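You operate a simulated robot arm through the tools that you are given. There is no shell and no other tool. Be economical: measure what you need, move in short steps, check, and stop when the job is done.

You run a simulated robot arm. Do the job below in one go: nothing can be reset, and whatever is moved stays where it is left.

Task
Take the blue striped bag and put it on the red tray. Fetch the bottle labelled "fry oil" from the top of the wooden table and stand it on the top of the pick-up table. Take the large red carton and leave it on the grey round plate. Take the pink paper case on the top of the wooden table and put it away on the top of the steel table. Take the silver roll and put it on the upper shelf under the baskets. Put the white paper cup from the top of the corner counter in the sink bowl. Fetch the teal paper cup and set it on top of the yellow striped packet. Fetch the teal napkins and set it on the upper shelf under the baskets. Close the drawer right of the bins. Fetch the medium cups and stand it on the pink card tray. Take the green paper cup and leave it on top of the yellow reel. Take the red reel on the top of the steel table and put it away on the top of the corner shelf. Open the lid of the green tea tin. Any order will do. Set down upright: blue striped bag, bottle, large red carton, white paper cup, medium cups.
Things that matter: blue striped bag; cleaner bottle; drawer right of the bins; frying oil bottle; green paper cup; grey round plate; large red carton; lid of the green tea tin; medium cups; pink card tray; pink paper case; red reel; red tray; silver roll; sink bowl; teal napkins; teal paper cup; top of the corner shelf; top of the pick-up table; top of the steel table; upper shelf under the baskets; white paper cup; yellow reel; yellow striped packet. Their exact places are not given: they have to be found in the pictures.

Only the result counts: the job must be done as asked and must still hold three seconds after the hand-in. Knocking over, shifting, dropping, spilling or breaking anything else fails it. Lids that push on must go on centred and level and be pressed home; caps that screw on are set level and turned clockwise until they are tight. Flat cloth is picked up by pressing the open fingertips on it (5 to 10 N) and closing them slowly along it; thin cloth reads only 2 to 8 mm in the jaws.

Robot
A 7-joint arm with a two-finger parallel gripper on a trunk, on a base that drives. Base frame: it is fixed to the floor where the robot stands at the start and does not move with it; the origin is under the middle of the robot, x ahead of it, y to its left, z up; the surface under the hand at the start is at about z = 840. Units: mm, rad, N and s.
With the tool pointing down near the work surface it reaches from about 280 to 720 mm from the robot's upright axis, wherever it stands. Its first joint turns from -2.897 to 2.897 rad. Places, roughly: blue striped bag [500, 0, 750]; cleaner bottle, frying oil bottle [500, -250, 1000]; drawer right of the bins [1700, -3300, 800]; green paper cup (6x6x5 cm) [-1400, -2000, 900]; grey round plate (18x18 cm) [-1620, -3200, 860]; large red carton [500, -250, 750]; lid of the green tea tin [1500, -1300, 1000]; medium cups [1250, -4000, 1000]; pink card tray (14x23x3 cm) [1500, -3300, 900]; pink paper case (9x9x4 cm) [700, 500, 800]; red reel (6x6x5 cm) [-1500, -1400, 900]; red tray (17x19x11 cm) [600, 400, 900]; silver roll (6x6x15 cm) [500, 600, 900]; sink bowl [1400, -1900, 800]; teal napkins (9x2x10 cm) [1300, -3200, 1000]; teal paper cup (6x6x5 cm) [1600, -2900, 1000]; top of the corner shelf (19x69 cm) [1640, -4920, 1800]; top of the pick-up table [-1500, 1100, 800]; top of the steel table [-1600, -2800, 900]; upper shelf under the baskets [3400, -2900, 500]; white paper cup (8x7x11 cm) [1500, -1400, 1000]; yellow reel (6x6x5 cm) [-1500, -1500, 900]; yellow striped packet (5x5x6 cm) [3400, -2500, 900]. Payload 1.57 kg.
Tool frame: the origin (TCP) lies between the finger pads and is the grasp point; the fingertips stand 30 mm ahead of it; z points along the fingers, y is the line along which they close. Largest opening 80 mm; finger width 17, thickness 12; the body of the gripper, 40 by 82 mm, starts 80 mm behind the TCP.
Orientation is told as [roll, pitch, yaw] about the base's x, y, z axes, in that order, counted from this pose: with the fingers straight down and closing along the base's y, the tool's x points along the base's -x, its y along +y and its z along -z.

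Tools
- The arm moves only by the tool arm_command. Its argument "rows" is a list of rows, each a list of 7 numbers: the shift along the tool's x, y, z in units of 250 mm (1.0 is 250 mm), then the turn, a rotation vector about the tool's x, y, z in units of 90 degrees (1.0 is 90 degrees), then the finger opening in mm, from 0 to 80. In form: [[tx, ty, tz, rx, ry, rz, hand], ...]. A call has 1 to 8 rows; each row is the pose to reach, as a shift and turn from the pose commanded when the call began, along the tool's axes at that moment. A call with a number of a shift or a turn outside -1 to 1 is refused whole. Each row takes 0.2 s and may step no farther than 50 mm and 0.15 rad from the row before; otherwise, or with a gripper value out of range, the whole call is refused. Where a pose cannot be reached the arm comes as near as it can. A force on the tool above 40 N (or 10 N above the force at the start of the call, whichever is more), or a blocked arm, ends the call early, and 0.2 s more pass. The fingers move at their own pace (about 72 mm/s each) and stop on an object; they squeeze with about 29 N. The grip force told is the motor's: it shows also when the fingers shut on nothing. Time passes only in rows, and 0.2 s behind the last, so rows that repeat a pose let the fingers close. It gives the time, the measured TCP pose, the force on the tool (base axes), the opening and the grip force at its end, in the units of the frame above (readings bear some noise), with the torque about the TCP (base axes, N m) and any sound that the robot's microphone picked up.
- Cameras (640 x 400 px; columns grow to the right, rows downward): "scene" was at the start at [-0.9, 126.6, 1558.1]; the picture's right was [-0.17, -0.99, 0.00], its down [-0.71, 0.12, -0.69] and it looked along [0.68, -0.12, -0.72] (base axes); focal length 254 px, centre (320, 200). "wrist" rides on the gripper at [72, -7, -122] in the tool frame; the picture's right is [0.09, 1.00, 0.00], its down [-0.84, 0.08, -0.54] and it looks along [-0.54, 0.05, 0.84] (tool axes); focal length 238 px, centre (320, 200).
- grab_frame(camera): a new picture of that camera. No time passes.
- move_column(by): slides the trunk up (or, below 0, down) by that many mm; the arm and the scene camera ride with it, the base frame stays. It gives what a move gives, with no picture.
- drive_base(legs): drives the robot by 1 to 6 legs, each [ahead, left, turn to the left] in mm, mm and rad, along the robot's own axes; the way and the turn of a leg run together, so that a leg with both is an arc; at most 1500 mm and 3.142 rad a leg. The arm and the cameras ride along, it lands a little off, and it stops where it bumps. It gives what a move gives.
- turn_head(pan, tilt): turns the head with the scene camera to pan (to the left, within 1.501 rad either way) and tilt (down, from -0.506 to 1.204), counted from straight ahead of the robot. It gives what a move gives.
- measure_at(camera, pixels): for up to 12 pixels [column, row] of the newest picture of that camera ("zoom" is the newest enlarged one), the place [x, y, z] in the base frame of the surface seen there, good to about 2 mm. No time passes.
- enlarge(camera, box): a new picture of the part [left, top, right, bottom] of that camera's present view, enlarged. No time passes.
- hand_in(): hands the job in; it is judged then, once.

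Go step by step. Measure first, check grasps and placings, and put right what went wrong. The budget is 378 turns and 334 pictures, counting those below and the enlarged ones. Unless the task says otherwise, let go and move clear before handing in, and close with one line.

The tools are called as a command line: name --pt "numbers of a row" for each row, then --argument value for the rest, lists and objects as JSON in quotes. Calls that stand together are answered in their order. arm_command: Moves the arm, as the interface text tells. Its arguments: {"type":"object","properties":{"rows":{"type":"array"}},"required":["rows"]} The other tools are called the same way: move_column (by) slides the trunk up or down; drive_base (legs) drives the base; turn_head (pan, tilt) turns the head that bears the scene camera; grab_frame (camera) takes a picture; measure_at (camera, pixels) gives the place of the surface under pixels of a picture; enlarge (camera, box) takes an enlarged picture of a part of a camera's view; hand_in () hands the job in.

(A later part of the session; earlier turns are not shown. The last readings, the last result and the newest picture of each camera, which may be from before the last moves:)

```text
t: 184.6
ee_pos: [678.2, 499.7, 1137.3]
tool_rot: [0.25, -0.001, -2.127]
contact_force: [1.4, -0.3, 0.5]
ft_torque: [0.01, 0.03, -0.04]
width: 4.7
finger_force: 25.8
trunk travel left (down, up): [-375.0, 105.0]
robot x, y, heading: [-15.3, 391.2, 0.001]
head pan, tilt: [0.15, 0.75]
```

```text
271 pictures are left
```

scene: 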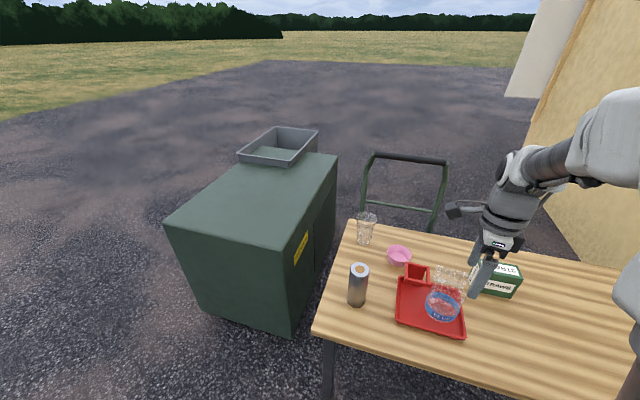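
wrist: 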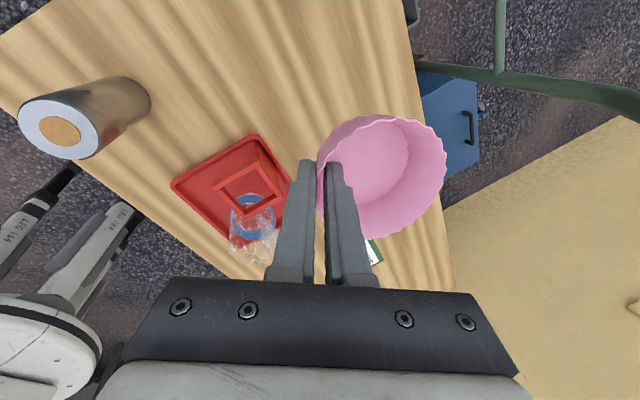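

The case is held. I retract it and drive to the steel table's free front area near y≈−1400.

arm_command --pt "-0.135 -0.1 -0.026 0 0 0 0" --pt "-0.27 -0.2 -0.05 0 0 0 0" --pt "-0.405 -0.3 -0.077 0 0 0 0" --pt "-0.54 -0.4 -0.1 0 0 0 0" --pt "-0.675 -0.5 -0.13 0 0 0 0" --pt "-0.81 -0.6 -0.154 0 0 0 0" --pt "-0.944 -0.7 -0.179 0 0 0 0"

drive_base --legs '[[-720, 0, 0], [0, 0, 3.14], [0, 1490, 0], [0, 310, 0]]'

turn_head --pan 0 --tilt 0.7

grab_frame --camera "scene"

```text
t: 186.2
ee_pos: [399.9, 391.1, 1135.8]
tool_rot: [0.25, -0.001, -2.123]
contact_force: [0.8, -0.1, -1.0]
ft_torque: [-0.04, -0.03, 0.03]
width: 5.1
finger_force: 25.4
trunk travel left (down, up): [-375.0, 105.0]
robot x, y, heading: [-16.7, 392.7, 0.001]
head pan, tilt: [0.15, 0.75]
```

```text
t: 213.9
ee_pos: [-1392.8, -1293.0, 1134.0]
tool_rot: [0.248, 0.0, 0.869]
contact_force: [-0.2, -0.1, -0.3]
ft_torque: [0.0, -0.02, 0.0]
width: 5.0
finger_force: 25.2
trunk travel left (down, up): [-375.0, 105.0]
robot x, y, heading: [-979.1, -1354.8, 2.997]
head pan, tilt: [0.15, 0.75]
```

```text
t: 214.6
ee_pos: [-1392.0, -1291.7, 1134.9]
tool_rot: [0.249, 0.0, 0.869]
contact_force: [0.2, 0.0, -0.3]
ft_torque: [0.01, 0.0, -0.02]
width: 4.8
finger_force: 24.9
trunk travel left (down, up): [-375.0, 105.0]
robot x, y, heading: [-979.1, -1355.0, 2.998]
head pan, tilt: [0.0, 0.7]
```

```text
270 pictures are left
```

scene: 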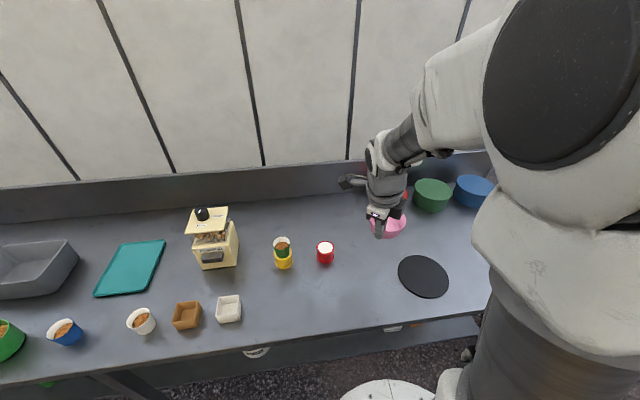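

I measure free space between the red reel and the black disc.

drive_base --legs '[[-70, 0, 0.14]]'

grab_frame --camera "scene"

```text
t: 215.7
ee_pos: [-1327.2, -1355.8, 1135.5]
tool_rot: [0.249, -0.001, 1.011]
contact_force: [0.1, 0.1, -0.2]
ft_torque: [-0.01, -0.02, 0.02]
width: 4.6
finger_force: 25.6
trunk travel left (down, up): [-375.0, 105.0]
robot x, y, heading: [-909.8, -1363.0, 3.134]
head pan, tilt: [0.0, 0.7]
```

```text
269 pictures are left
```

scene: 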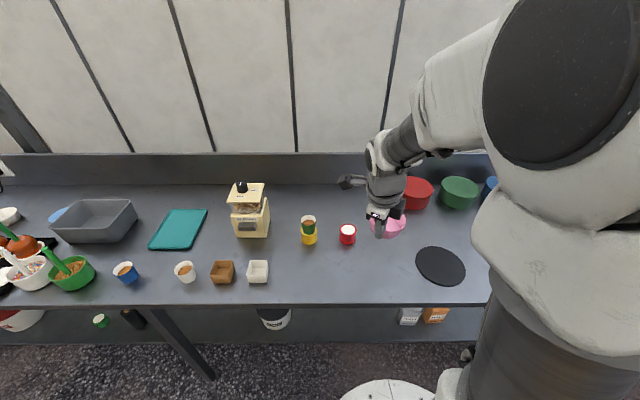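

measure_at --camera "scene" --pixels '[[360, 275], [320, 275], [420, 262], [340, 290], [348, 229], [348, 238], [370, 268]]'

```text
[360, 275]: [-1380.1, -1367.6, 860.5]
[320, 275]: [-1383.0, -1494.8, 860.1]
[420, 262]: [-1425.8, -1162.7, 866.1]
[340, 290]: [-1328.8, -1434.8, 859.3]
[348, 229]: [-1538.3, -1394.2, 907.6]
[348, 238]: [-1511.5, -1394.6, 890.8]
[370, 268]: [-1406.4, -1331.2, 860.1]
```

I place the case at about (−1385, −1470): move above, then down.

arm_command --pt "0.17 -0.071 -0.018 0 0 0 0" --pt "0.34 -0.142 -0.036 0 0 0 0" --pt "0.51 -0.212 -0.054 0 0 0 0" --pt "0.51 -0.252 0.101 0 0 0 0" --pt "0.51 -0.291 0.256 0 0 0 0" --pt "0.51 -0.331 0.411 0 0 0 0" --pt "0.51 -0.37 0.566 0 0 0 0" --pt "0.51 -0.41 0.721 0 0 0 0"

grab_frame --camera "wrist"

enlarge --camera "scene" --box '[250, 200, 400, 310]'

```text
t: 217.5
ee_pos: [-1348.0, -1492.6, 935.0]
tool_rot: [0.25, -0.001, 1.009]
contact_force: [0.1, -1.1, 0.0]
ft_torque: [-0.05, 0.02, -0.01]
width: 4.6
finger_force: 25.5
trunk travel left (down, up): [-375.0, 105.0]
robot x, y, heading: [-911.8, -1362.2, 3.135]
head pan, tilt: [0.0, 0.7]
```

```text
268 pictures are left
```

wrist: 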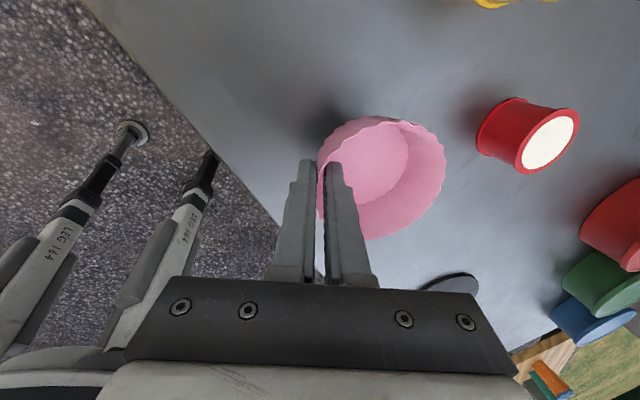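

```text
3.64 times, centred on (325, 255) of scene
```

zoom: 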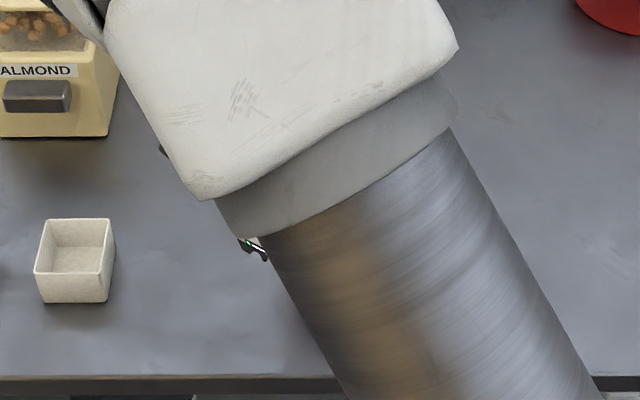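

I descend the last 35 mm.

arm_command --pt "0 -0.02 0.078 0 0 0 0" --pt "0 -0.03 0.12 0 0 0 0" --pt "0 -0.034 0.132 0 0 0 0" --pt "0 -0.0365 0.143 0 0 0 0"

```text
t: 218.5
ee_pos: [-1348.0, -1492.1, 897.8]
tool_rot: [0.251, 0.0, 1.009]
contact_force: [0.4, -0.3, 0.5]
ft_torque: [-0.04, -0.04, -0.02]
width: 4.6
finger_force: 25.3
trunk travel left (down, up): [-375.0, 105.0]
robot x, y, heading: [-915.3, -1357.2, 3.135]
head pan, tilt: [0.0, 0.7]
```

arm_command --pt "0 -0.001 0.004 0 0 0 0" --pt "0 -0.001 0.004 0 0 0 20" --pt "0 -0.001 0.004 0 0 0 20" --pt "0 0.03 -0.12 0 0 0 20" --pt "0 0.07 -0.27 0 0 0 20" --pt "0 0.11 -0.42 0 0 0 30" --pt "0 0.15 -0.57 0.08 0 0 30" --pt "0 0.19 -0.7 0.159 0 0 80"

grab_frame --camera "wrist"

```text
t: 220.3
ee_pos: [-1352.8, -1490.6, 1080.2]
tool_rot: [-0.001, 0.0, 1.009]
contact_force: [0.1, -0.2, -0.1]
ft_torque: [0.0, -0.01, 0.03]
width: 80.2
finger_force: 0.0
trunk travel left (down, up): [-375.0, 105.0]
robot x, y, heading: [-913.2, -1360.5, 3.137]
head pan, tilt: [0.0, 0.7]
```

```text
266 pictures are left
```

wrist: 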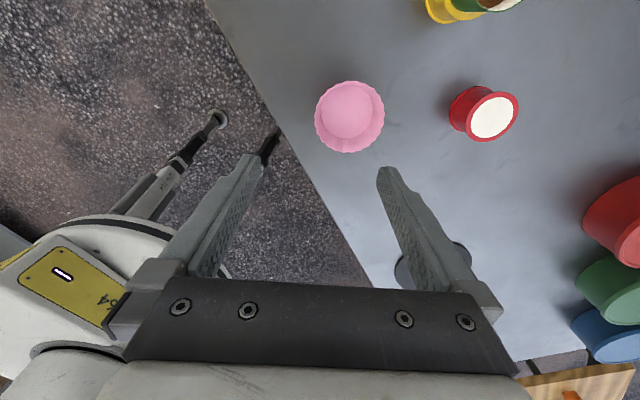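

The pink case stands on the steel table. I measure the red reel from here.

measure_at --camera "wrist" --pixels '[[491, 117], [472, 120], [516, 115], [491, 95], [491, 139]]'

```text
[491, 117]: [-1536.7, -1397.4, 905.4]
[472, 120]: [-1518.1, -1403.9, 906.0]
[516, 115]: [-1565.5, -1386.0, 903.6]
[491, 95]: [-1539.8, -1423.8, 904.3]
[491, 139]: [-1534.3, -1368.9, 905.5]
```

Before grasping, I test how high the arm can hold the tool pointing down, since the corner shelf is at about 1800 mm.

move_column --by 105

arm_command --pt "0 -0.1 -0.17 0 0 0 80" --pt "0 -0.1 -0.36 0 0 0 80" --pt "0 -0.1 -0.55 0 0 0 80" --pt "0 -0.1 -0.74 0 0 0 80" --pt "0 -0.1 -0.93 0 0 0 80"

arm_command --pt "0 0 -0.19 0 0 0 80" --pt "0 0 -0.38 0 0 0 80" --pt "0 0 -0.57 0 0 0 80" --pt "0 0 -0.76 0 0 0 80" --pt "0 0 -0.95 0 0 0 80"

arm_command --pt "0 0 -0.19 0 0 0 80" --pt "0 0 -0.38 0 0 0 80" --pt "0 0 -0.57 0 0 0 80" --pt "0 0 -0.76 0 0 0 80" --pt "0 0 -0.95 0 0 0 80"

```text
t: 221.7
ee_pos: [-1352.8, -1490.4, 1185.0]
tool_rot: [0.001, -0.001, 1.008]
contact_force: [0.6, -0.1, 0.8]
ft_torque: [-0.01, 0.0, 0.01]
width: 79.8
finger_force: 0.0
trunk travel left (down, up): [-480.0, 0.0]
robot x, y, heading: [-916.0, -1358.3, 3.131]
head pan, tilt: [0.0, 0.7]
```

```text
t: 222.9
ee_pos: [-1331.0, -1503.2, 1418.6]
tool_rot: [-0.001, 0.001, 1.009]
contact_force: [0.3, 0.1, 0.0]
ft_torque: [-0.04, -0.01, 0.0]
width: 79.8
finger_force: 0.0
trunk travel left (down, up): [-480.0, 0.0]
robot x, y, heading: [-909.3, -1358.7, 3.137]
head pan, tilt: [0.0, 0.7]
```

```text
t: 224.1
ee_pos: [-1326.6, -1502.3, 1589.2]
tool_rot: [-0.005, 0.0, 1.01]
contact_force: [0.8, 0.4, -0.1]
ft_torque: [0.0, -0.03, 0.01]
width: 80.2
finger_force: 0.0
out of reach, approached as far as the arm can: row 4, 5
trunk travel left (down, up): [-480.0, 0.0]
robot x, y, heading: [-910.4, -1359.7, 3.134]
head pan, tilt: [0.0, 0.7]
```

```text
t: 225.3
ee_pos: [-1299.6, -1475.2, 1601.2]
tool_rot: [0.002, 0.002, 1.011]
contact_force: [-0.4, -0.5, 0.0]
ft_torque: [0.04, -0.02, 0.05]
width: 79.9
finger_force: 0.1
out of reach, approached as far as the arm can: row 1, 2, 3, 4, 5
trunk travel left (down, up): [-480.0, 0.0]
robot x, y, heading: [-910.0, -1361.0, 3.131]
head pan, tilt: [0.0, 0.7]
```

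Tool-down it tops out near z 1600, so the shelf needs a nearly horizontal tool. I'll bring the red reel to the table's front edge, then re-grip it from the side. First I come down and turn the tool to close along y.

arm_command --pt "0 0 0.19 0 0 -0.09 80" --pt "0 0 0.38 0 0 -0.18 80" --pt "0 0 0.57 0 0 -0.27 80" --pt "0 0 0.76 0 0 -0.36 80" --pt "0 0 0.95 0 0 -0.45 80" --pt "0 0 0.95 0 0 -0.54 80" --pt "0 0 0.95 0 0 -0.63 80" --pt "0 0 0.95 0 0 -0.72 80"

move_column --by -105

arm_command --pt "0 0 0.19 0 0 -0.09 80" --pt "0 0 0.38 0 0 -0.18 80" --pt "0 0 0.57 0 0 -0.27 80" --pt "0 0 0.57 0 0 -0.36 80" --pt "0 0 0.57 0 0 -0.45 80" --pt "0 0 0.57 0 0 -0.54 80" --pt "0 0 0.57 0 0 -0.633 80"

```text
t: 227.1
ee_pos: [-1295.5, -1470.0, 1372.3]
tool_rot: [0.0, 0.0, 2.144]
contact_force: [0.1, -1.1, -0.5]
ft_torque: [0.0, 0.01, -0.03]
width: 79.8
finger_force: 0.0
trunk travel left (down, up): [-480.0, 0.0]
robot x, y, heading: [-913.3, -1356.8, 3.133]
head pan, tilt: [0.0, 0.7]
```

```text
t: 228.4
ee_pos: [-1295.2, -1469.2, 1267.7]
tool_rot: [0.0, 0.0, 2.14]
contact_force: [-0.2, 0.3, 0.8]
ft_torque: [0.01, -0.02, 0.01]
width: 80.0
finger_force: 0.0
trunk travel left (down, up): [-375.0, 105.0]
robot x, y, heading: [-912.1, -1362.2, 3.13]
head pan, tilt: [0.0, 0.7]
```

```text
t: 230.1
ee_pos: [-1294.8, -1471.4, 1124.7]
tool_rot: [-0.002, -0.001, 3.137]
contact_force: [0.4, 0.4, 0.1]
ft_torque: [0.02, 0.02, 0.02]
width: 80.1
finger_force: 0.1
trunk travel left (down, up): [-375.0, 105.0]
robot x, y, heading: [-910.4, -1359.5, 3.134]
head pan, tilt: [0.0, 0.7]
```

arm_command --pt "-0.18 -0.056 0 0 0 0 80" --pt "-0.36 -0.112 0 0 0 0 80" --pt "-0.54 -0.168 0 0 0 0 80" --pt "-0.72 -0.224 0 0 0 0 80" --pt "-0.9 -0.28 0 0 0 0 80" --pt "-0.968 -0.3 0.15 0 0 0 80" --pt "-0.968 -0.3 0.33 0 0 0 80" --pt "-0.968 -0.3 0.5 0 0 0 80"

grab_frame --camera "wrist"

```text
t: 231.8
ee_pos: [-1536.8, -1393.4, 998.5]
tool_rot: [-0.001, -0.001, 3.135]
contact_force: [-0.1, -0.4, 0.4]
ft_torque: [-0.01, -0.03, -0.03]
width: 79.9
finger_force: 0.0
trunk travel left (down, up): [-375.0, 105.0]
robot x, y, heading: [-909.7, -1359.0, 3.133]
head pan, tilt: [0.0, 0.7]
```

```text
265 pictures are left
```

wrist: 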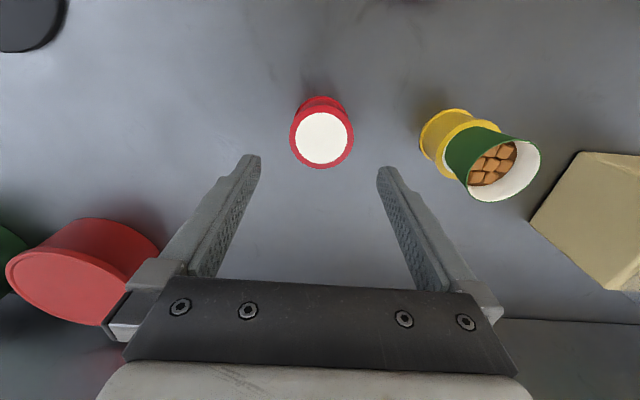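

arm_command --pt "0 0 0.19 0 0 0 80" --pt "0 0 0.37 0 0 0 80" --pt "0 0 0.405 0 0 0 80" --pt "0 0 0.405 0 0 0 40" --pt "0 0 0.405 0 0 0 40" --pt "0 0 0.405 0 0 0 40"

arm_command --pt "0 0 -0.1 0 0 0 40" --pt "0.18 0 -0.2 0 0 0 40" --pt "0.36 0 -0.24 0 0 0 40" --pt "0.54 0 -0.24 0 0 0 40" --pt "0.72 0 -0.24 0 0 0 40" --pt "0.83 0 -0.24 0 0 0 40" --pt "0.83 0 -0.1 0 0 0 40"

grab_frame --camera "wrist"

```text
t: 233.2
ee_pos: [-1537.3, -1394.9, 897.0]
tool_rot: [-0.001, 0.0, 3.134]
contact_force: [0.3, -1.6, -0.7]
ft_torque: [0.03, 0.0, -0.01]
width: 58.4
finger_force: 29.2
trunk travel left (down, up): [-375.0, 105.0]
robot x, y, heading: [-910.5, -1357.4, 3.136]
head pan, tilt: [0.0, 0.7]
```

```text
refused: row 2 steps farther than a row can; nothing moved
```

```text
264 pictures are left
```

wrist: 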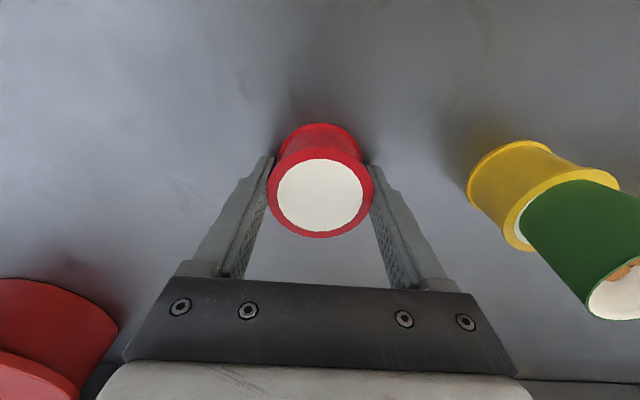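

Gripped. I carry it to the edge at about (−1330, −1330), away from the pink case.

arm_command --pt "0 0 -0.12 0 0 0 40" --pt "0 0 -0.24 0 0 0 40" --pt "0.17 -0.06 -0.24 0 0 0 40" --pt "0.34 -0.12 -0.24 0 0 0 40" --pt "0.51 -0.18 -0.24 0 0 0 40" --pt "0.68 -0.24 -0.24 0 0 0 40" --pt "0.832 -0.264 -0.24 0 0 0 40" --pt "0.832 -0.264 -0.1 0 0 0 40"

grab_frame --camera "wrist"

measure_at --camera "wrist" --pixels '[[320, 60], [320, 80], [320, 95], [230, 60], [420, 60]]'

```text
t: 235.1
ee_pos: [-1328.7, -1328.1, 923.3]
tool_rot: [-0.002, 0.0, 3.135]
contact_force: [1.0, 0.9, -0.9]
ft_torque: [-0.01, 0.01, 0.03]
width: 58.1
finger_force: 29.1
trunk travel left (down, up): [-375.0, 105.0]
robot x, y, heading: [-910.3, -1359.2, 3.133]
head pan, tilt: [0.0, 0.7]
```

```text
263 pictures are left
```

wrist: 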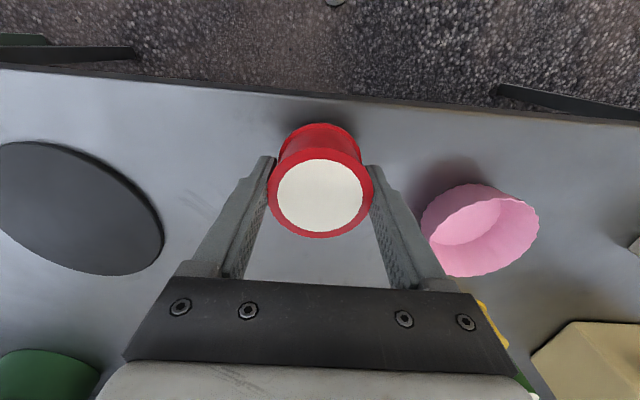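

```text
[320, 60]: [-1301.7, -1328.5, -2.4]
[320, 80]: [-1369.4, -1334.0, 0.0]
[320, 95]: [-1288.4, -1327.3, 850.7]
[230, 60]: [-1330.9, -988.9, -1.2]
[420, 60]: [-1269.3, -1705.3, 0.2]
```

I set it down and release, then rise.

arm_command --pt "0 0 0.08 0 0 0 40" --pt "0 0 0.1 0 0 0 40" --pt "0 0 0.107 0 0 0 40"

arm_command --pt "0 0 0 0 0 0 75" --pt "0 0 0 0 0 0 75" --pt "0 0 -0.15 0 0 0 75" --pt "0 0 -0.34 0 0 0 75" --pt "0 0 -0.53 0 0 0 75" --pt "0 0 -0.72 0 0 0 75"

grab_frame --camera "wrist"

```text
t: 235.8
ee_pos: [-1327.6, -1329.0, 898.4]
tool_rot: [0.0, -0.001, 3.135]
contact_force: [1.1, -1.2, 4.1]
ft_torque: [-0.1, 0.02, -0.01]
width: 58.3
finger_force: 28.7
trunk travel left (down, up): [-375.0, 105.0]
robot x, y, heading: [-910.0, -1360.0, 3.135]
head pan, tilt: [0.0, 0.7]
```

```text
t: 237.2
ee_pos: [-1329.3, -1326.9, 1075.9]
tool_rot: [-0.001, 0.0, 3.135]
contact_force: [-0.2, 0.3, 1.0]
ft_torque: [-0.03, 0.0, -0.02]
width: 75.2
finger_force: 0.0
trunk travel left (down, up): [-375.0, 105.0]
robot x, y, heading: [-911.5, -1361.7, 3.133]
head pan, tilt: [0.0, 0.7]
```

```text
262 pictures are left
```

wrist: 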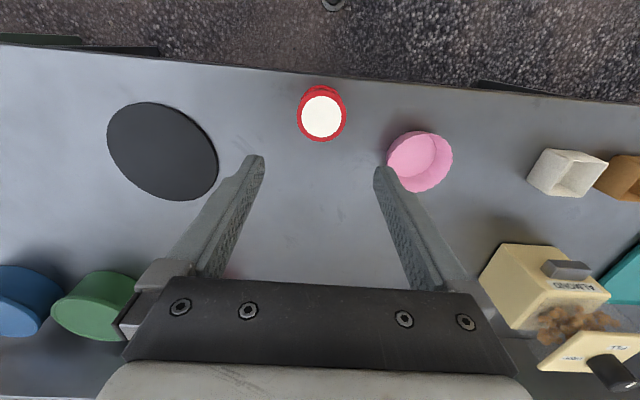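

The reel stands near the edge at (−1328, −1328). I back away and swing the tool to nearly horizontal (15° below).

drive_base --legs '[[-340, 0, 0]]'

arm_command --pt "-0.1 0 0 0 -0.0925 0 80" --pt "-0.2 0 0 0 -0.185 0 80" --pt "-0.3 0 0 0 -0.2775 0 80" --pt "-0.4 0 0 0 -0.37 0 80" --pt "-0.5 0 0 0 -0.4625 0 80" --pt "-0.6 0 0 0 -0.555 0 80" --pt "-0.7 0 0 0 -0.6475 0 80" --pt "-0.8 0 0 0 -0.74 0 80"

arm_command --pt "0 0 0 0 -0.093 0 80" --pt "0 0 0 0 -0.093 0 80"

grab_frame --camera "scene"

grab_frame --camera "wrist"

```text
t: 240.1
ee_pos: [-987.3, -1328.2, 1075.6]
tool_rot: [-0.001, 0.0, 3.128]
contact_force: [-0.6, -0.9, -0.7]
ft_torque: [0.0, -0.01, 0.01]
width: 74.8
finger_force: 0.0
trunk travel left (down, up): [-375.0, 105.0]
robot x, y, heading: [-567.4, -1360.0, 3.129]
head pan, tilt: [0.0, 0.7]
```

```text
t: 241.9
ee_pos: [-1188.2, -1325.7, 1075.4]
tool_rot: [0.003, -1.163, 3.128]
contact_force: [-0.7, -0.2, 0.5]
ft_torque: [0.03, 0.07, 0.03]
width: 80.0
finger_force: 0.1
trunk travel left (down, up): [-375.0, 105.0]
robot x, y, heading: [-563.4, -1364.7, 3.133]
head pan, tilt: [0.0, 0.7]
```

```text
t: 242.5
ee_pos: [-1187.4, -1326.4, 1075.6]
tool_rot: [0.001, -1.308, 3.128]
contact_force: [-0.2, -0.7, 0.0]
ft_torque: [0.0, 0.02, 0.0]
width: 80.2
finger_force: 0.0
trunk travel left (down, up): [-375.0, 105.0]
robot x, y, heading: [-570.2, -1362.0, 3.134]
head pan, tilt: [0.0, 0.7]
```

```text
261 pictures are left
```

scene: 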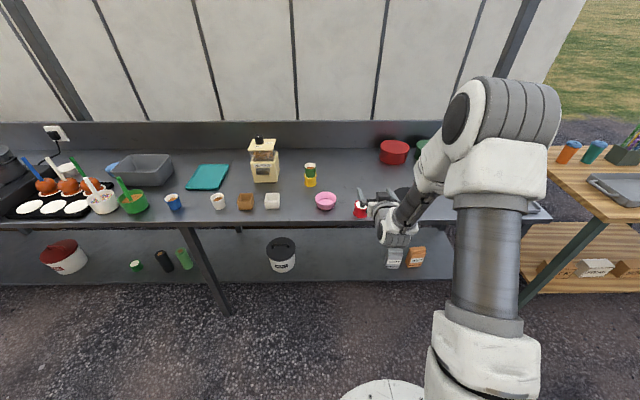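

```text
260 pictures are left
```

wrist: 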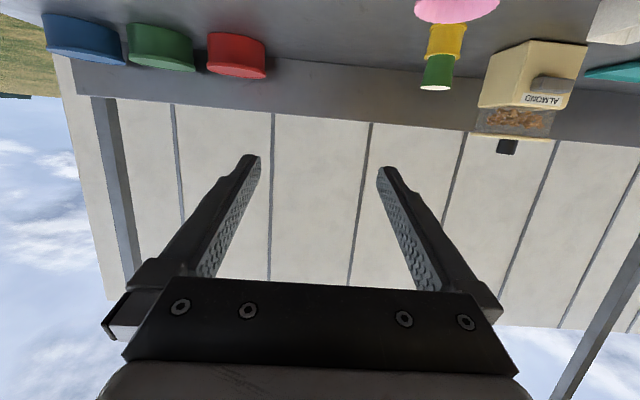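

The tool now points forward, 15° down. I lower the trunk by 189 mm to bring the fingers to reel mid-height in front of the edge.

move_column --by -189

turn_head --pan 0.0 --tilt 0.6

enlarge --camera "scene" --box '[270, 150, 450, 270]'

```text
t: 244.5
ee_pos: [-1187.9, -1326.3, 887.6]
tool_rot: [0.002, -1.309, 3.132]
contact_force: [0.2, -0.3, 0.2]
ft_torque: [-0.01, -0.01, 0.01]
width: 80.1
finger_force: 0.0
trunk travel left (down, up): [-186.0, 294.0]
robot x, y, heading: [-568.2, -1364.4, 3.131]
head pan, tilt: [0.0, 0.7]
```

```text
t: 245.2
ee_pos: [-1188.3, -1326.3, 887.3]
tool_rot: [0.004, -1.307, 3.129]
contact_force: [0.3, 0.7, 0.2]
ft_torque: [-0.01, -0.02, -0.02]
width: 79.8
finger_force: 0.0
trunk travel left (down, up): [-186.0, 294.0]
robot x, y, heading: [-567.4, -1360.2, 3.128]
head pan, tilt: [0.0, 0.6]
```

```text
3.33 times, centred on (360, 210) of scene
```

zoom: 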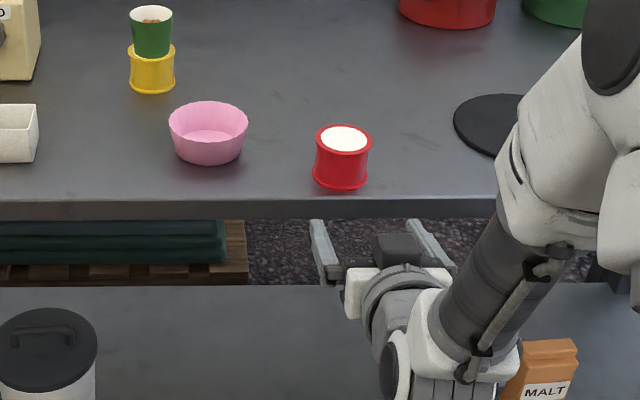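

I measure the reel here to line up.

measure_at --camera "zoom" --pixels '[[343, 140], [318, 138], [370, 138], [342, 165], [343, 152], [312, 232], [415, 225]]'

```text
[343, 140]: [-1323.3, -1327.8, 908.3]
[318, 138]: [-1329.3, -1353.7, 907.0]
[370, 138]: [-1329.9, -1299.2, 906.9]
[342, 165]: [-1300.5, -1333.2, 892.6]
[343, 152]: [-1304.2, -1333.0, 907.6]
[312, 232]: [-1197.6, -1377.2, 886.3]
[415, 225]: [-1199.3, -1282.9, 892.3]
```

arm_command --pt "-0.048 0 0.18 0 0 0 80" --pt "-0.096 0 0.36 0 0 0 80" --pt "-0.125 0 0.464 0 0 0 80" --pt "-0.145 0 0.541 0 0 0 80"

enlarge --camera "scene" --box '[270, 150, 450, 270]'

```text
t: 246.2
ee_pos: [-1327.0, -1324.0, 886.7]
tool_rot: [-0.001, -1.308, 3.129]
contact_force: [0.5, -0.1, 0.3]
ft_torque: [0.03, -0.01, -0.01]
width: 79.9
finger_force: 0.0
trunk travel left (down, up): [-186.0, 294.0]
robot x, y, heading: [-565.3, -1360.5, 3.13]
head pan, tilt: [0.0, 0.6]
```

```text
3.33 times, centred on (360, 210) of scene
```

zoom: 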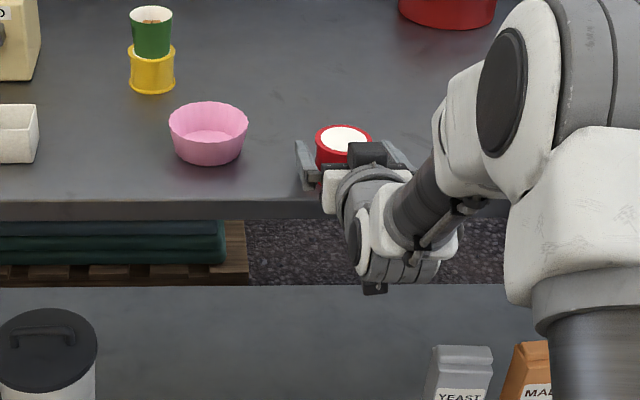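

The fingers straddle the reel. I close on it.

arm_command --pt "0 0.008 0 0 0 0 50" --pt "0 0.008 0 0 0 0 30" --pt "0 0.008 0 0 0 0 30" --pt "-0.06 0.008 -0.016 0 0 0 30" --pt "-0.18 0.008 -0.048 0 0 0 30"

enlarge --camera "scene" --box '[270, 150, 450, 270]'

```text
t: 247.4
ee_pos: [-1329.1, -1325.3, 933.7]
tool_rot: [0.003, -1.308, 3.127]
contact_force: [0.4, -0.4, -0.3]
ft_torque: [0.01, 0.03, -0.04]
width: 53.5
finger_force: 28.7
trunk travel left (down, up): [-186.0, 294.0]
robot x, y, heading: [-571.0, -1361.9, 3.129]
head pan, tilt: [0.0, 0.6]
```

```text
3.33 times, centred on (360, 210) of scene
```

zoom: 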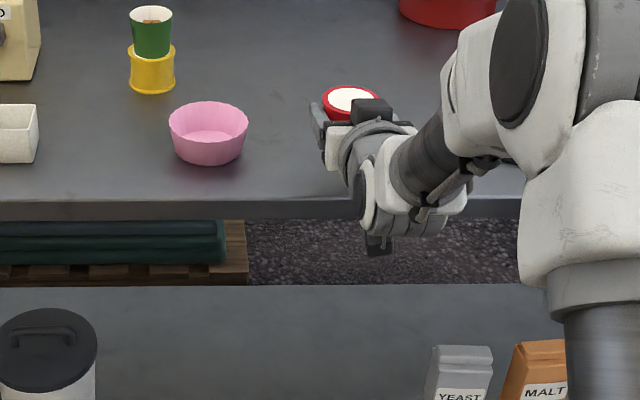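

The reel is held upright (53.5 mm on the spindle). I raise the trunk, draw the arm in, then turn down the aisle and look for the corner shelf.

move_column --by 189

arm_command --pt "0.048 0 -0.18 0 0 0 30" --pt "0.096 0 -0.36 0 0 0 30" --pt "0.144 0 -0.54 0 0 0 30" --pt "0.19 0 -0.72 0 0 0 30" --pt "0.23 0 -0.86 0 0 0 30"

drive_base --legs '[[-200, 0, 0], [0, 0, 1.58], [1490, 0, 0], [1490, 0, 0]]'

turn_head --pan 0.5 --tilt 0.1

grab_frame --camera "scene"

```text
t: 249.5
ee_pos: [-1328.0, -1324.9, 1124.1]
tool_rot: [0.002, -1.309, 3.13]
contact_force: [0.6, -0.1, -0.9]
ft_torque: [0.0, -0.01, -0.01]
width: 53.6
finger_force: 28.8
trunk travel left (down, up): [-375.0, 105.0]
robot x, y, heading: [-570.7, -1364.7, 3.125]
head pan, tilt: [0.0, 0.6]
```

```text
t: 250.7
ee_pos: [-1105.7, -1327.2, 1124.5]
tool_rot: [0.002, -1.309, 3.127]
contact_force: [0.3, -0.7, -0.2]
ft_torque: [0.02, -0.02, -0.02]
width: 53.3
finger_force: 29.3
trunk travel left (down, up): [-375.0, 105.0]
robot x, y, heading: [-569.6, -1361.6, 3.127]
head pan, tilt: [0.0, 0.6]
```

```text
t: 276.8
ee_pos: [-441.4, -4900.1, 1123.6]
tool_rot: [0.003, -1.311, -1.593]
contact_force: [-0.4, -0.2, -1.7]
ft_torque: [0.01, 0.01, 0.03]
width: 53.5
finger_force: 29.3
trunk travel left (down, up): [-375.0, 105.0]
robot x, y, heading: [-400.9, -4364.3, -1.592]
head pan, tilt: [0.0, 0.6]
```

```text
t: 277.7
ee_pos: [-441.0, -4898.8, 1123.1]
tool_rot: [0.001, -1.308, -1.593]
contact_force: [-0.6, 0.1, -0.4]
ft_torque: [0.02, 0.0, -0.01]
width: 53.5
finger_force: 29.6
trunk travel left (down, up): [-375.0, 105.0]
robot x, y, heading: [-401.6, -4362.8, -1.593]
head pan, tilt: [0.499, 0.099]
```

```text
256 pictures are left
```

scene: 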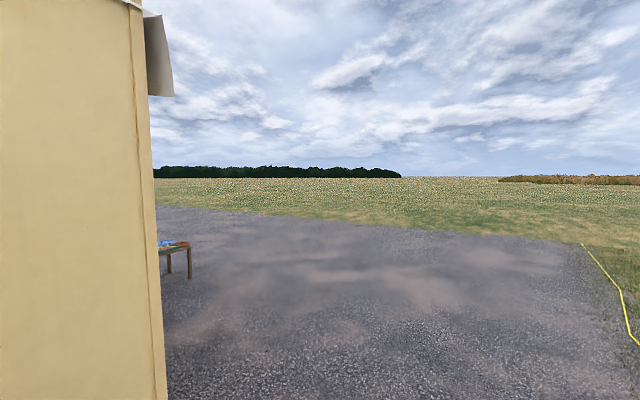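

measure_at --camera "scene" --pixels '[[150, 250], [140, 100], [160, 390], [190, 277], [165, 245], [60, 250]]'

drive_base --legs '[[1490, 0, 0]]'

turn_head --pan 1.4 --tilt 0.1

grab_frame --camera "scene"

```text
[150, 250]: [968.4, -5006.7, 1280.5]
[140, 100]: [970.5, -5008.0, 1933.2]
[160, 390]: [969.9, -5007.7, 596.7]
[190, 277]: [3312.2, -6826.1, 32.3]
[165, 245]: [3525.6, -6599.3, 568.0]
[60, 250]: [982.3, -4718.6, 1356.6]
```

```text
t: 287.5
ee_pos: [-471.6, -6366.9, 1121.7]
tool_rot: [0.002, -1.308, -1.593]
contact_force: [0.0, 0.1, -1.9]
ft_torque: [-0.01, 0.01, 0.01]
width: 53.6
finger_force: 29.1
trunk travel left (down, up): [-375.0, 105.0]
robot x, y, heading: [-433.8, -5830.9, -1.589]
head pan, tilt: [0.499, 0.099]
```

```text
t: 288.7
ee_pos: [-470.1, -6366.6, 1121.9]
tool_rot: [0.002, -1.309, -1.59]
contact_force: [-0.7, 0.1, -0.7]
ft_torque: [0.02, 0.01, -0.01]
width: 53.2
finger_force: 28.9
trunk travel left (down, up): [-375.0, 105.0]
robot x, y, heading: [-432.9, -5832.0, -1.59]
head pan, tilt: [1.4, 0.099]
```

```text
255 pictures are left
```

scene: 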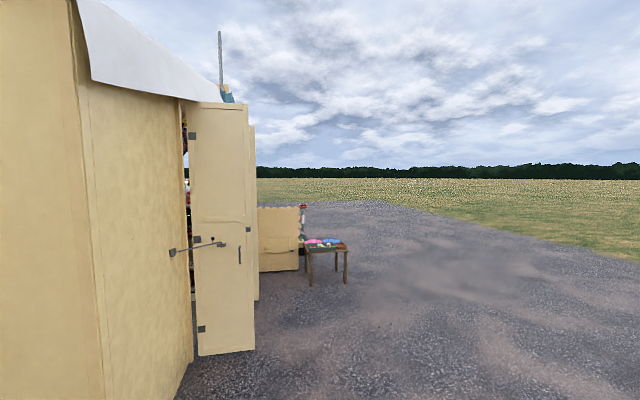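

A door in the end wall stands open at about (220, 230). I measure it and drive around to face the doorway.

measure_at --camera "scene" --pixels '[[180, 380], [196, 345], [250, 350], [195, 200], [250, 200], [280, 240], [345, 280], [255, 220], [188, 200]]'

```text
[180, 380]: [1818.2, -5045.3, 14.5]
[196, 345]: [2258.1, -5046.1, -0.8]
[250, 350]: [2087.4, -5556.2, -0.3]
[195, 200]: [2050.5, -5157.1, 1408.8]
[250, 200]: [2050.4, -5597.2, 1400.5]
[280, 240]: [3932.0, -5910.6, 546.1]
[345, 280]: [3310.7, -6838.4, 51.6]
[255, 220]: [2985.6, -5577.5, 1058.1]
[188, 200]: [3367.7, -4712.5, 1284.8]
```

drive_base --legs '[[0, 0, 1.59], [1440, -380, 0], [1460, -220, 0], [0, 0, 1.571]]'

turn_head --pan 0 --tilt 0.05

grab_frame --camera "scene"

```text
t: 318.0
ee_pos: [2487.3, -5820.9, 1122.7]
tool_rot: [0.001, -1.309, 1.603]
contact_force: [0.4, 0.3, -0.3]
ft_torque: [0.02, 0.01, -0.01]
width: 53.7
finger_force: 28.9
trunk travel left (down, up): [-375.0, 105.0]
robot x, y, heading: [2474.7, -6362.2, 1.604]
head pan, tilt: [1.4, 0.099]
```

```text
t: 319.5
ee_pos: [2487.7, -5822.5, 1123.7]
tool_rot: [0.002, -1.31, 1.601]
contact_force: [0.0, -0.2, -0.4]
ft_torque: [0.02, 0.02, 0.0]
width: 53.2
finger_force: 29.4
trunk travel left (down, up): [-375.0, 105.0]
robot x, y, heading: [2476.5, -6359.8, 1.602]
head pan, tilt: [0.0, 0.051]
```

```text
254 pictures are left
```

scene: 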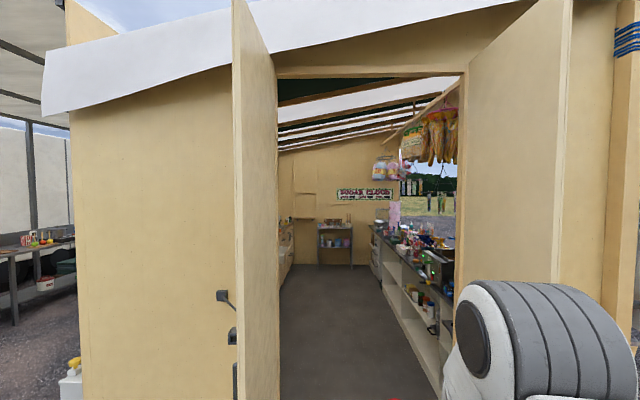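

The doorway (x about 2080–2960) leads into a corridor; the corner shelf must be inside on the left of the end wall. I drive in along x≈2500.

drive_base --legs '[[0, -30, -0.031], [1480, 0, 0], [700, 0, 0]]'

turn_head --pan 1.5 --tilt 0.1

grab_frame --camera "scene"

turn_head --pan 0.3 --tilt 0.2

grab_frame --camera "scene"

```text
t: 334.7
ee_pos: [2557.7, -3610.0, 1123.3]
tool_rot: [0.002, -1.307, 1.559]
contact_force: [-0.2, 0.2, 0.1]
ft_torque: [-0.01, 0.02, -0.05]
width: 53.1
finger_force: 29.1
trunk travel left (down, up): [-375.0, 105.0]
robot x, y, heading: [2521.9, -4148.4, 1.56]
head pan, tilt: [0.0, 0.051]
```

```text
t: 336.3
ee_pos: [2557.6, -3608.4, 1123.0]
tool_rot: [0.001, -1.309, 1.559]
contact_force: [0.9, -0.1, -0.1]
ft_torque: [-0.04, -0.02, 0.0]
width: 53.3
finger_force: 28.4
trunk travel left (down, up): [-375.0, 105.0]
robot x, y, heading: [2523.8, -4146.6, 1.559]
head pan, tilt: [1.499, 0.099]
```

```text
253 pictures are left
```

scene: 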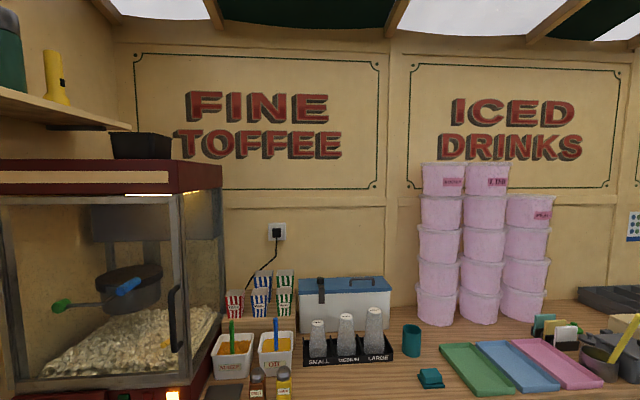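

```text
t: 337.7
ee_pos: [2557.4, -3608.9, 1122.9]
tool_rot: [0.001, -1.309, 1.559]
contact_force: [-0.3, 0.3, -0.9]
ft_torque: [-0.03, -0.02, -0.03]
width: 53.4
finger_force: 29.3
trunk travel left (down, up): [-375.0, 105.0]
robot x, y, heading: [2521.9, -4144.1, 1.561]
head pan, tilt: [0.3, 0.201]
```

```text
252 pictures are left
```

scene: 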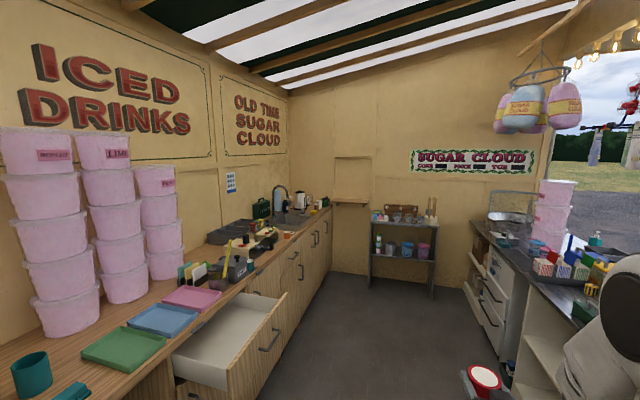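

I measure counter edges and the drawer in this view for later driving.

measure_at --camera "scene" --pixels '[[130, 370], [255, 345], [215, 320], [220, 380], [270, 300], [190, 298], [155, 322], [110, 350], [485, 240], [550, 290], [405, 220], [330, 205]]'

turn_head --pan 1.5 --tilt 0.0

drive_base --legs '[[-100, 0, 0.9]]'

grab_frame --camera "scene"

```text
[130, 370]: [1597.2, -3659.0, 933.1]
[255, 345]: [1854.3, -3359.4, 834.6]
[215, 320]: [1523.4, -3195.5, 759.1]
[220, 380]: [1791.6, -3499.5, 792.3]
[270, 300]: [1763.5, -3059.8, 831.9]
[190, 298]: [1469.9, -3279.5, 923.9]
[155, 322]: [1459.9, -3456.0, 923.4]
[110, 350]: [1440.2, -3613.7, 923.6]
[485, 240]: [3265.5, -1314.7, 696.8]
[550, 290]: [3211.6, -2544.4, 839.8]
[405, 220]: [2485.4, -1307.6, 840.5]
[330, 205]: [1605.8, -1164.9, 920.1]
```

```text
t: 339.1
ee_pos: [2557.6, -3608.9, 1122.6]
tool_rot: [0.001, -1.311, 1.559]
contact_force: [-0.5, -0.4, -1.2]
ft_torque: [0.01, 0.01, -0.02]
width: 53.2
finger_force: 29.2
trunk travel left (down, up): [-375.0, 105.0]
robot x, y, heading: [2521.6, -4146.3, 1.563]
head pan, tilt: [1.499, 0.0]
```

```text
t: 342.5
ee_pos: [2167.5, -3868.5, 1122.7]
tool_rot: [0.001, -1.309, 2.449]
contact_force: [0.3, -0.5, -0.7]
ft_torque: [0.01, -0.01, 0.02]
width: 53.2
finger_force: 29.8
trunk travel left (down, up): [-375.0, 105.0]
robot x, y, heading: [2563.8, -4235.3, 2.451]
head pan, tilt: [1.499, 0.0]
```

```text
251 pictures are left
```

scene: 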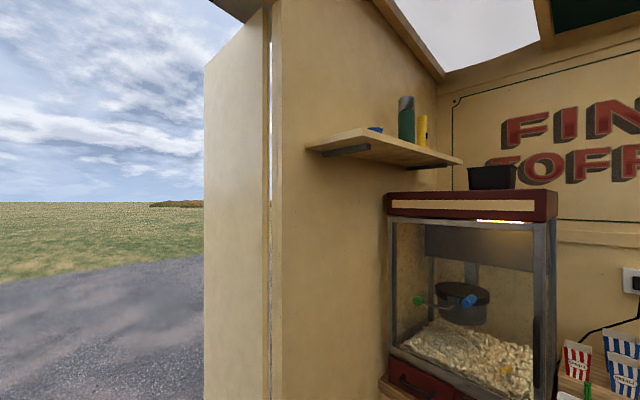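

enlarge --camera "scene" --box '[290, 80, 480, 200]'

measure_at --camera "scene" --pixels '[[308, 148], [365, 132], [462, 161], [375, 138], [405, 138], [420, 144], [406, 110], [345, 145], [440, 155], [387, 205], [555, 205], [345, 152]]'

```text
3.33 times, centred on (385, 140) of scene
```

zoom: 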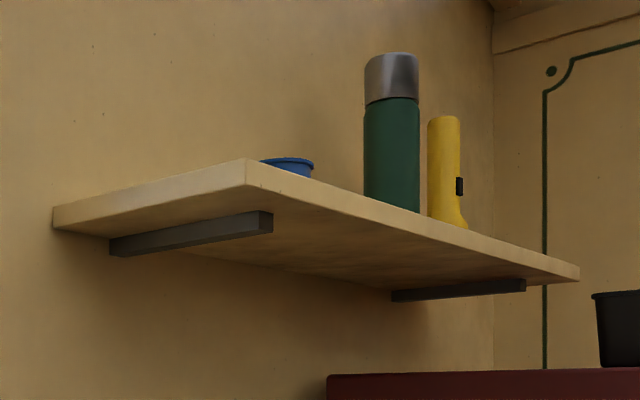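

```text
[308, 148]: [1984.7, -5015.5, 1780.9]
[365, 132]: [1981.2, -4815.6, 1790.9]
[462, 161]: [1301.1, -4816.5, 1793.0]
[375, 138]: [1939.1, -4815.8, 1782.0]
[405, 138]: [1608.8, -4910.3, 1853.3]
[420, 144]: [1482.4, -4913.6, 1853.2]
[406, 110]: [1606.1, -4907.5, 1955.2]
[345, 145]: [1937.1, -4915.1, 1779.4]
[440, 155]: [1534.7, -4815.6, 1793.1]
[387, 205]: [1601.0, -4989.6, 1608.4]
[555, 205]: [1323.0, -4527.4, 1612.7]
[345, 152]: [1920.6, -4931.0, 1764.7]
```

The shelf spans x 1300–1983 and y −5015 to −4815, with a thermos near x 1607 and a torch at 1482. I raise the trunk and arm to about z 1860 here, in the open.

move_column --by 105

arm_command --pt "-0.155 0 -0.072 0 0 0 30" --pt "-0.31 0 -0.144 0 0 0 30" --pt "-0.465 0 -0.216 0 0 0 30" --pt "-0.62 0 -0.288 0 0 0 30" --pt "-0.773 0 -0.36 0 0 0 30"

arm_command --pt "-0.155 0 -0.072 0 0 0 30" --pt "-0.31 0 -0.144 0 0 0 30" --pt "-0.465 0 -0.216 0 0 0 30" --pt "-0.62 0 -0.288 0 0 0 30" --pt "-0.773 0 -0.36 0 0 0 30"

arm_command --pt "-0.155 0 -0.072 0 0 0 30" --pt "-0.31 0 -0.144 0 0 0 30" --pt "-0.465 0 -0.216 0 0 0 30" --pt "-0.62 0 -0.288 0 0 0 30" --pt "-0.773 0 -0.36 0 0 0 30"

grab_frame --camera "scene"

```text
t: 343.9
ee_pos: [2167.3, -3869.7, 1227.6]
tool_rot: [0.002, -1.309, 2.45]
contact_force: [-0.2, -0.2, -0.4]
ft_torque: [0.02, 0.02, 0.01]
width: 53.6
finger_force: 29.6
trunk travel left (down, up): [-480.0, 0.0]
robot x, y, heading: [2562.2, -4233.0, 2.451]
head pan, tilt: [1.499, 0.0]
```

```text
t: 345.1
ee_pos: [2197.9, -3893.6, 1434.7]
tool_rot: [0.002, -1.3, 2.446]
contact_force: [-0.2, 0.1, -0.6]
ft_torque: [0.03, 0.05, 0.0]
width: 53.5
finger_force: 28.6
trunk travel left (down, up): [-480.0, 0.0]
robot x, y, heading: [2563.5, -4231.4, 2.449]
head pan, tilt: [1.499, 0.0]
```

```text
t: 346.3
ee_pos: [2224.2, -3913.7, 1647.6]
tool_rot: [0.0, -1.307, 2.451]
contact_force: [-0.2, -0.2, -0.4]
ft_torque: [-0.03, 0.01, 0.01]
width: 53.6
finger_force: 29.2
trunk travel left (down, up): [-480.0, 0.0]
robot x, y, heading: [2562.3, -4232.4, 2.452]
head pan, tilt: [1.499, 0.0]
```

```text
t: 347.5
ee_pos: [2250.4, -3940.5, 1856.2]
tool_rot: [0.001, -1.305, 2.451]
contact_force: [-0.3, 0.1, -0.1]
ft_torque: [-0.05, 0.03, -0.01]
width: 53.3
finger_force: 29.1
trunk travel left (down, up): [-480.0, 0.0]
robot x, y, heading: [2563.7, -4230.8, 2.446]
head pan, tilt: [1.499, 0.0]
```

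```text
249 pictures are left
```

scene: 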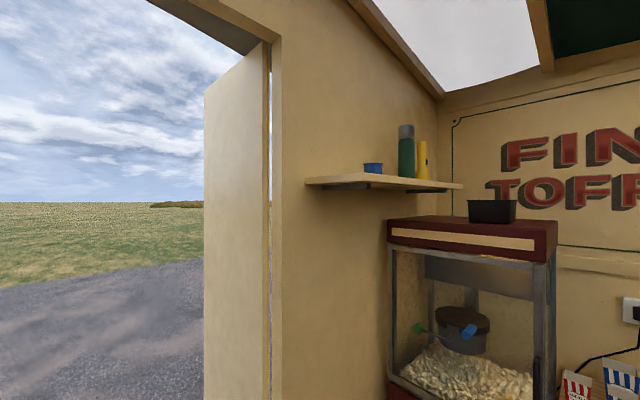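

measure_at --camera "scene" --pixels '[[373, 170], [364, 168], [382, 168], [406, 150], [422, 160], [345, 180], [398, 178], [362, 179]]'

```text
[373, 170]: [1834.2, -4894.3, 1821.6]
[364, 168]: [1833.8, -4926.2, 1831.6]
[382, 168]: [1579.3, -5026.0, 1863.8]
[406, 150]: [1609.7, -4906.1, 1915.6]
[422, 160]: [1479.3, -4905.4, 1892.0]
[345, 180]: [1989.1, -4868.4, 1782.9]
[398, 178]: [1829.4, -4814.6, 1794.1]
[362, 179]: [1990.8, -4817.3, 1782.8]
```

The blue cup is at x≈1775–1835, so the right end (1912, −4862) is free. I turn to face the end wall, stopping short of the shelf.

drive_base --legs '[[0, 0, 2.075], [154, -520, 0]]'

turn_head --pan 0.0 --tilt 0.0

grab_frame --camera "scene"

```text
t: 358.7
ee_pos: [1935.1, -4734.7, 1855.8]
tool_rot: [0.001, -1.309, -1.715]
contact_force: [-0.1, 0.9, -0.1]
ft_torque: [0.02, 0.02, -0.01]
width: 53.5
finger_force: 28.8
trunk travel left (down, up): [-480.0, 0.0]
robot x, y, heading: [2022.6, -4313.3, -1.712]
head pan, tilt: [1.499, 0.0]
```

```text
t: 360.3
ee_pos: [1935.7, -4733.1, 1857.0]
tool_rot: [0.001, -1.31, -1.715]
contact_force: [-0.3, -0.4, -0.6]
ft_torque: [0.04, 0.04, -0.01]
width: 53.3
finger_force: 28.9
trunk travel left (down, up): [-480.0, 0.0]
robot x, y, heading: [2025.9, -4310.3, -1.715]
head pan, tilt: [0.0, 0.0]
```

```text
248 pictures are left
```

scene: 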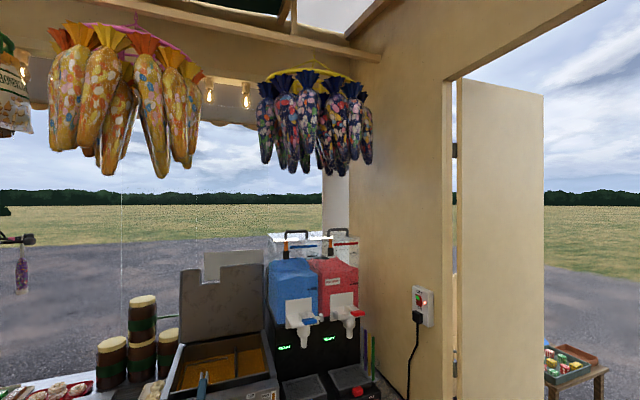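

The view seems to look well left of the heading; I check it by measuring and take another frame.

measure_at --camera "scene" --pixels '[[380, 300], [450, 200], [540, 250], [300, 290], [425, 300]]'

turn_head --pan -0.6 --tilt 0.0

grab_frame --camera "scene"

```text
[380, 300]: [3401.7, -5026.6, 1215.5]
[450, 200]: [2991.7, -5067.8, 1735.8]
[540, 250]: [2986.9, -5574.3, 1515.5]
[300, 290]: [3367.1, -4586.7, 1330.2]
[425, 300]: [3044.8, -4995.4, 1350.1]
```

```text
t: 361.3
ee_pos: [1936.6, -4733.6, 1856.6]
tool_rot: [0.003, -1.309, -1.716]
contact_force: [0.1, -0.3, -0.7]
ft_torque: [-0.01, -0.03, -0.01]
width: 53.3
finger_force: 29.0
trunk travel left (down, up): [-480.0, 0.0]
robot x, y, heading: [2019.9, -4312.7, -1.715]
head pan, tilt: [-0.6, 0.0]
```

```text
247 pictures are left
```

scene: 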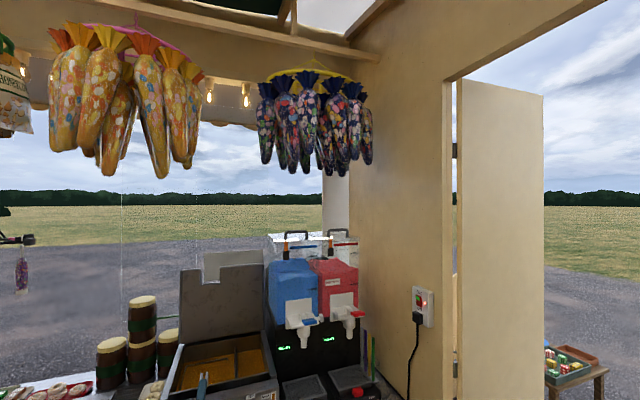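

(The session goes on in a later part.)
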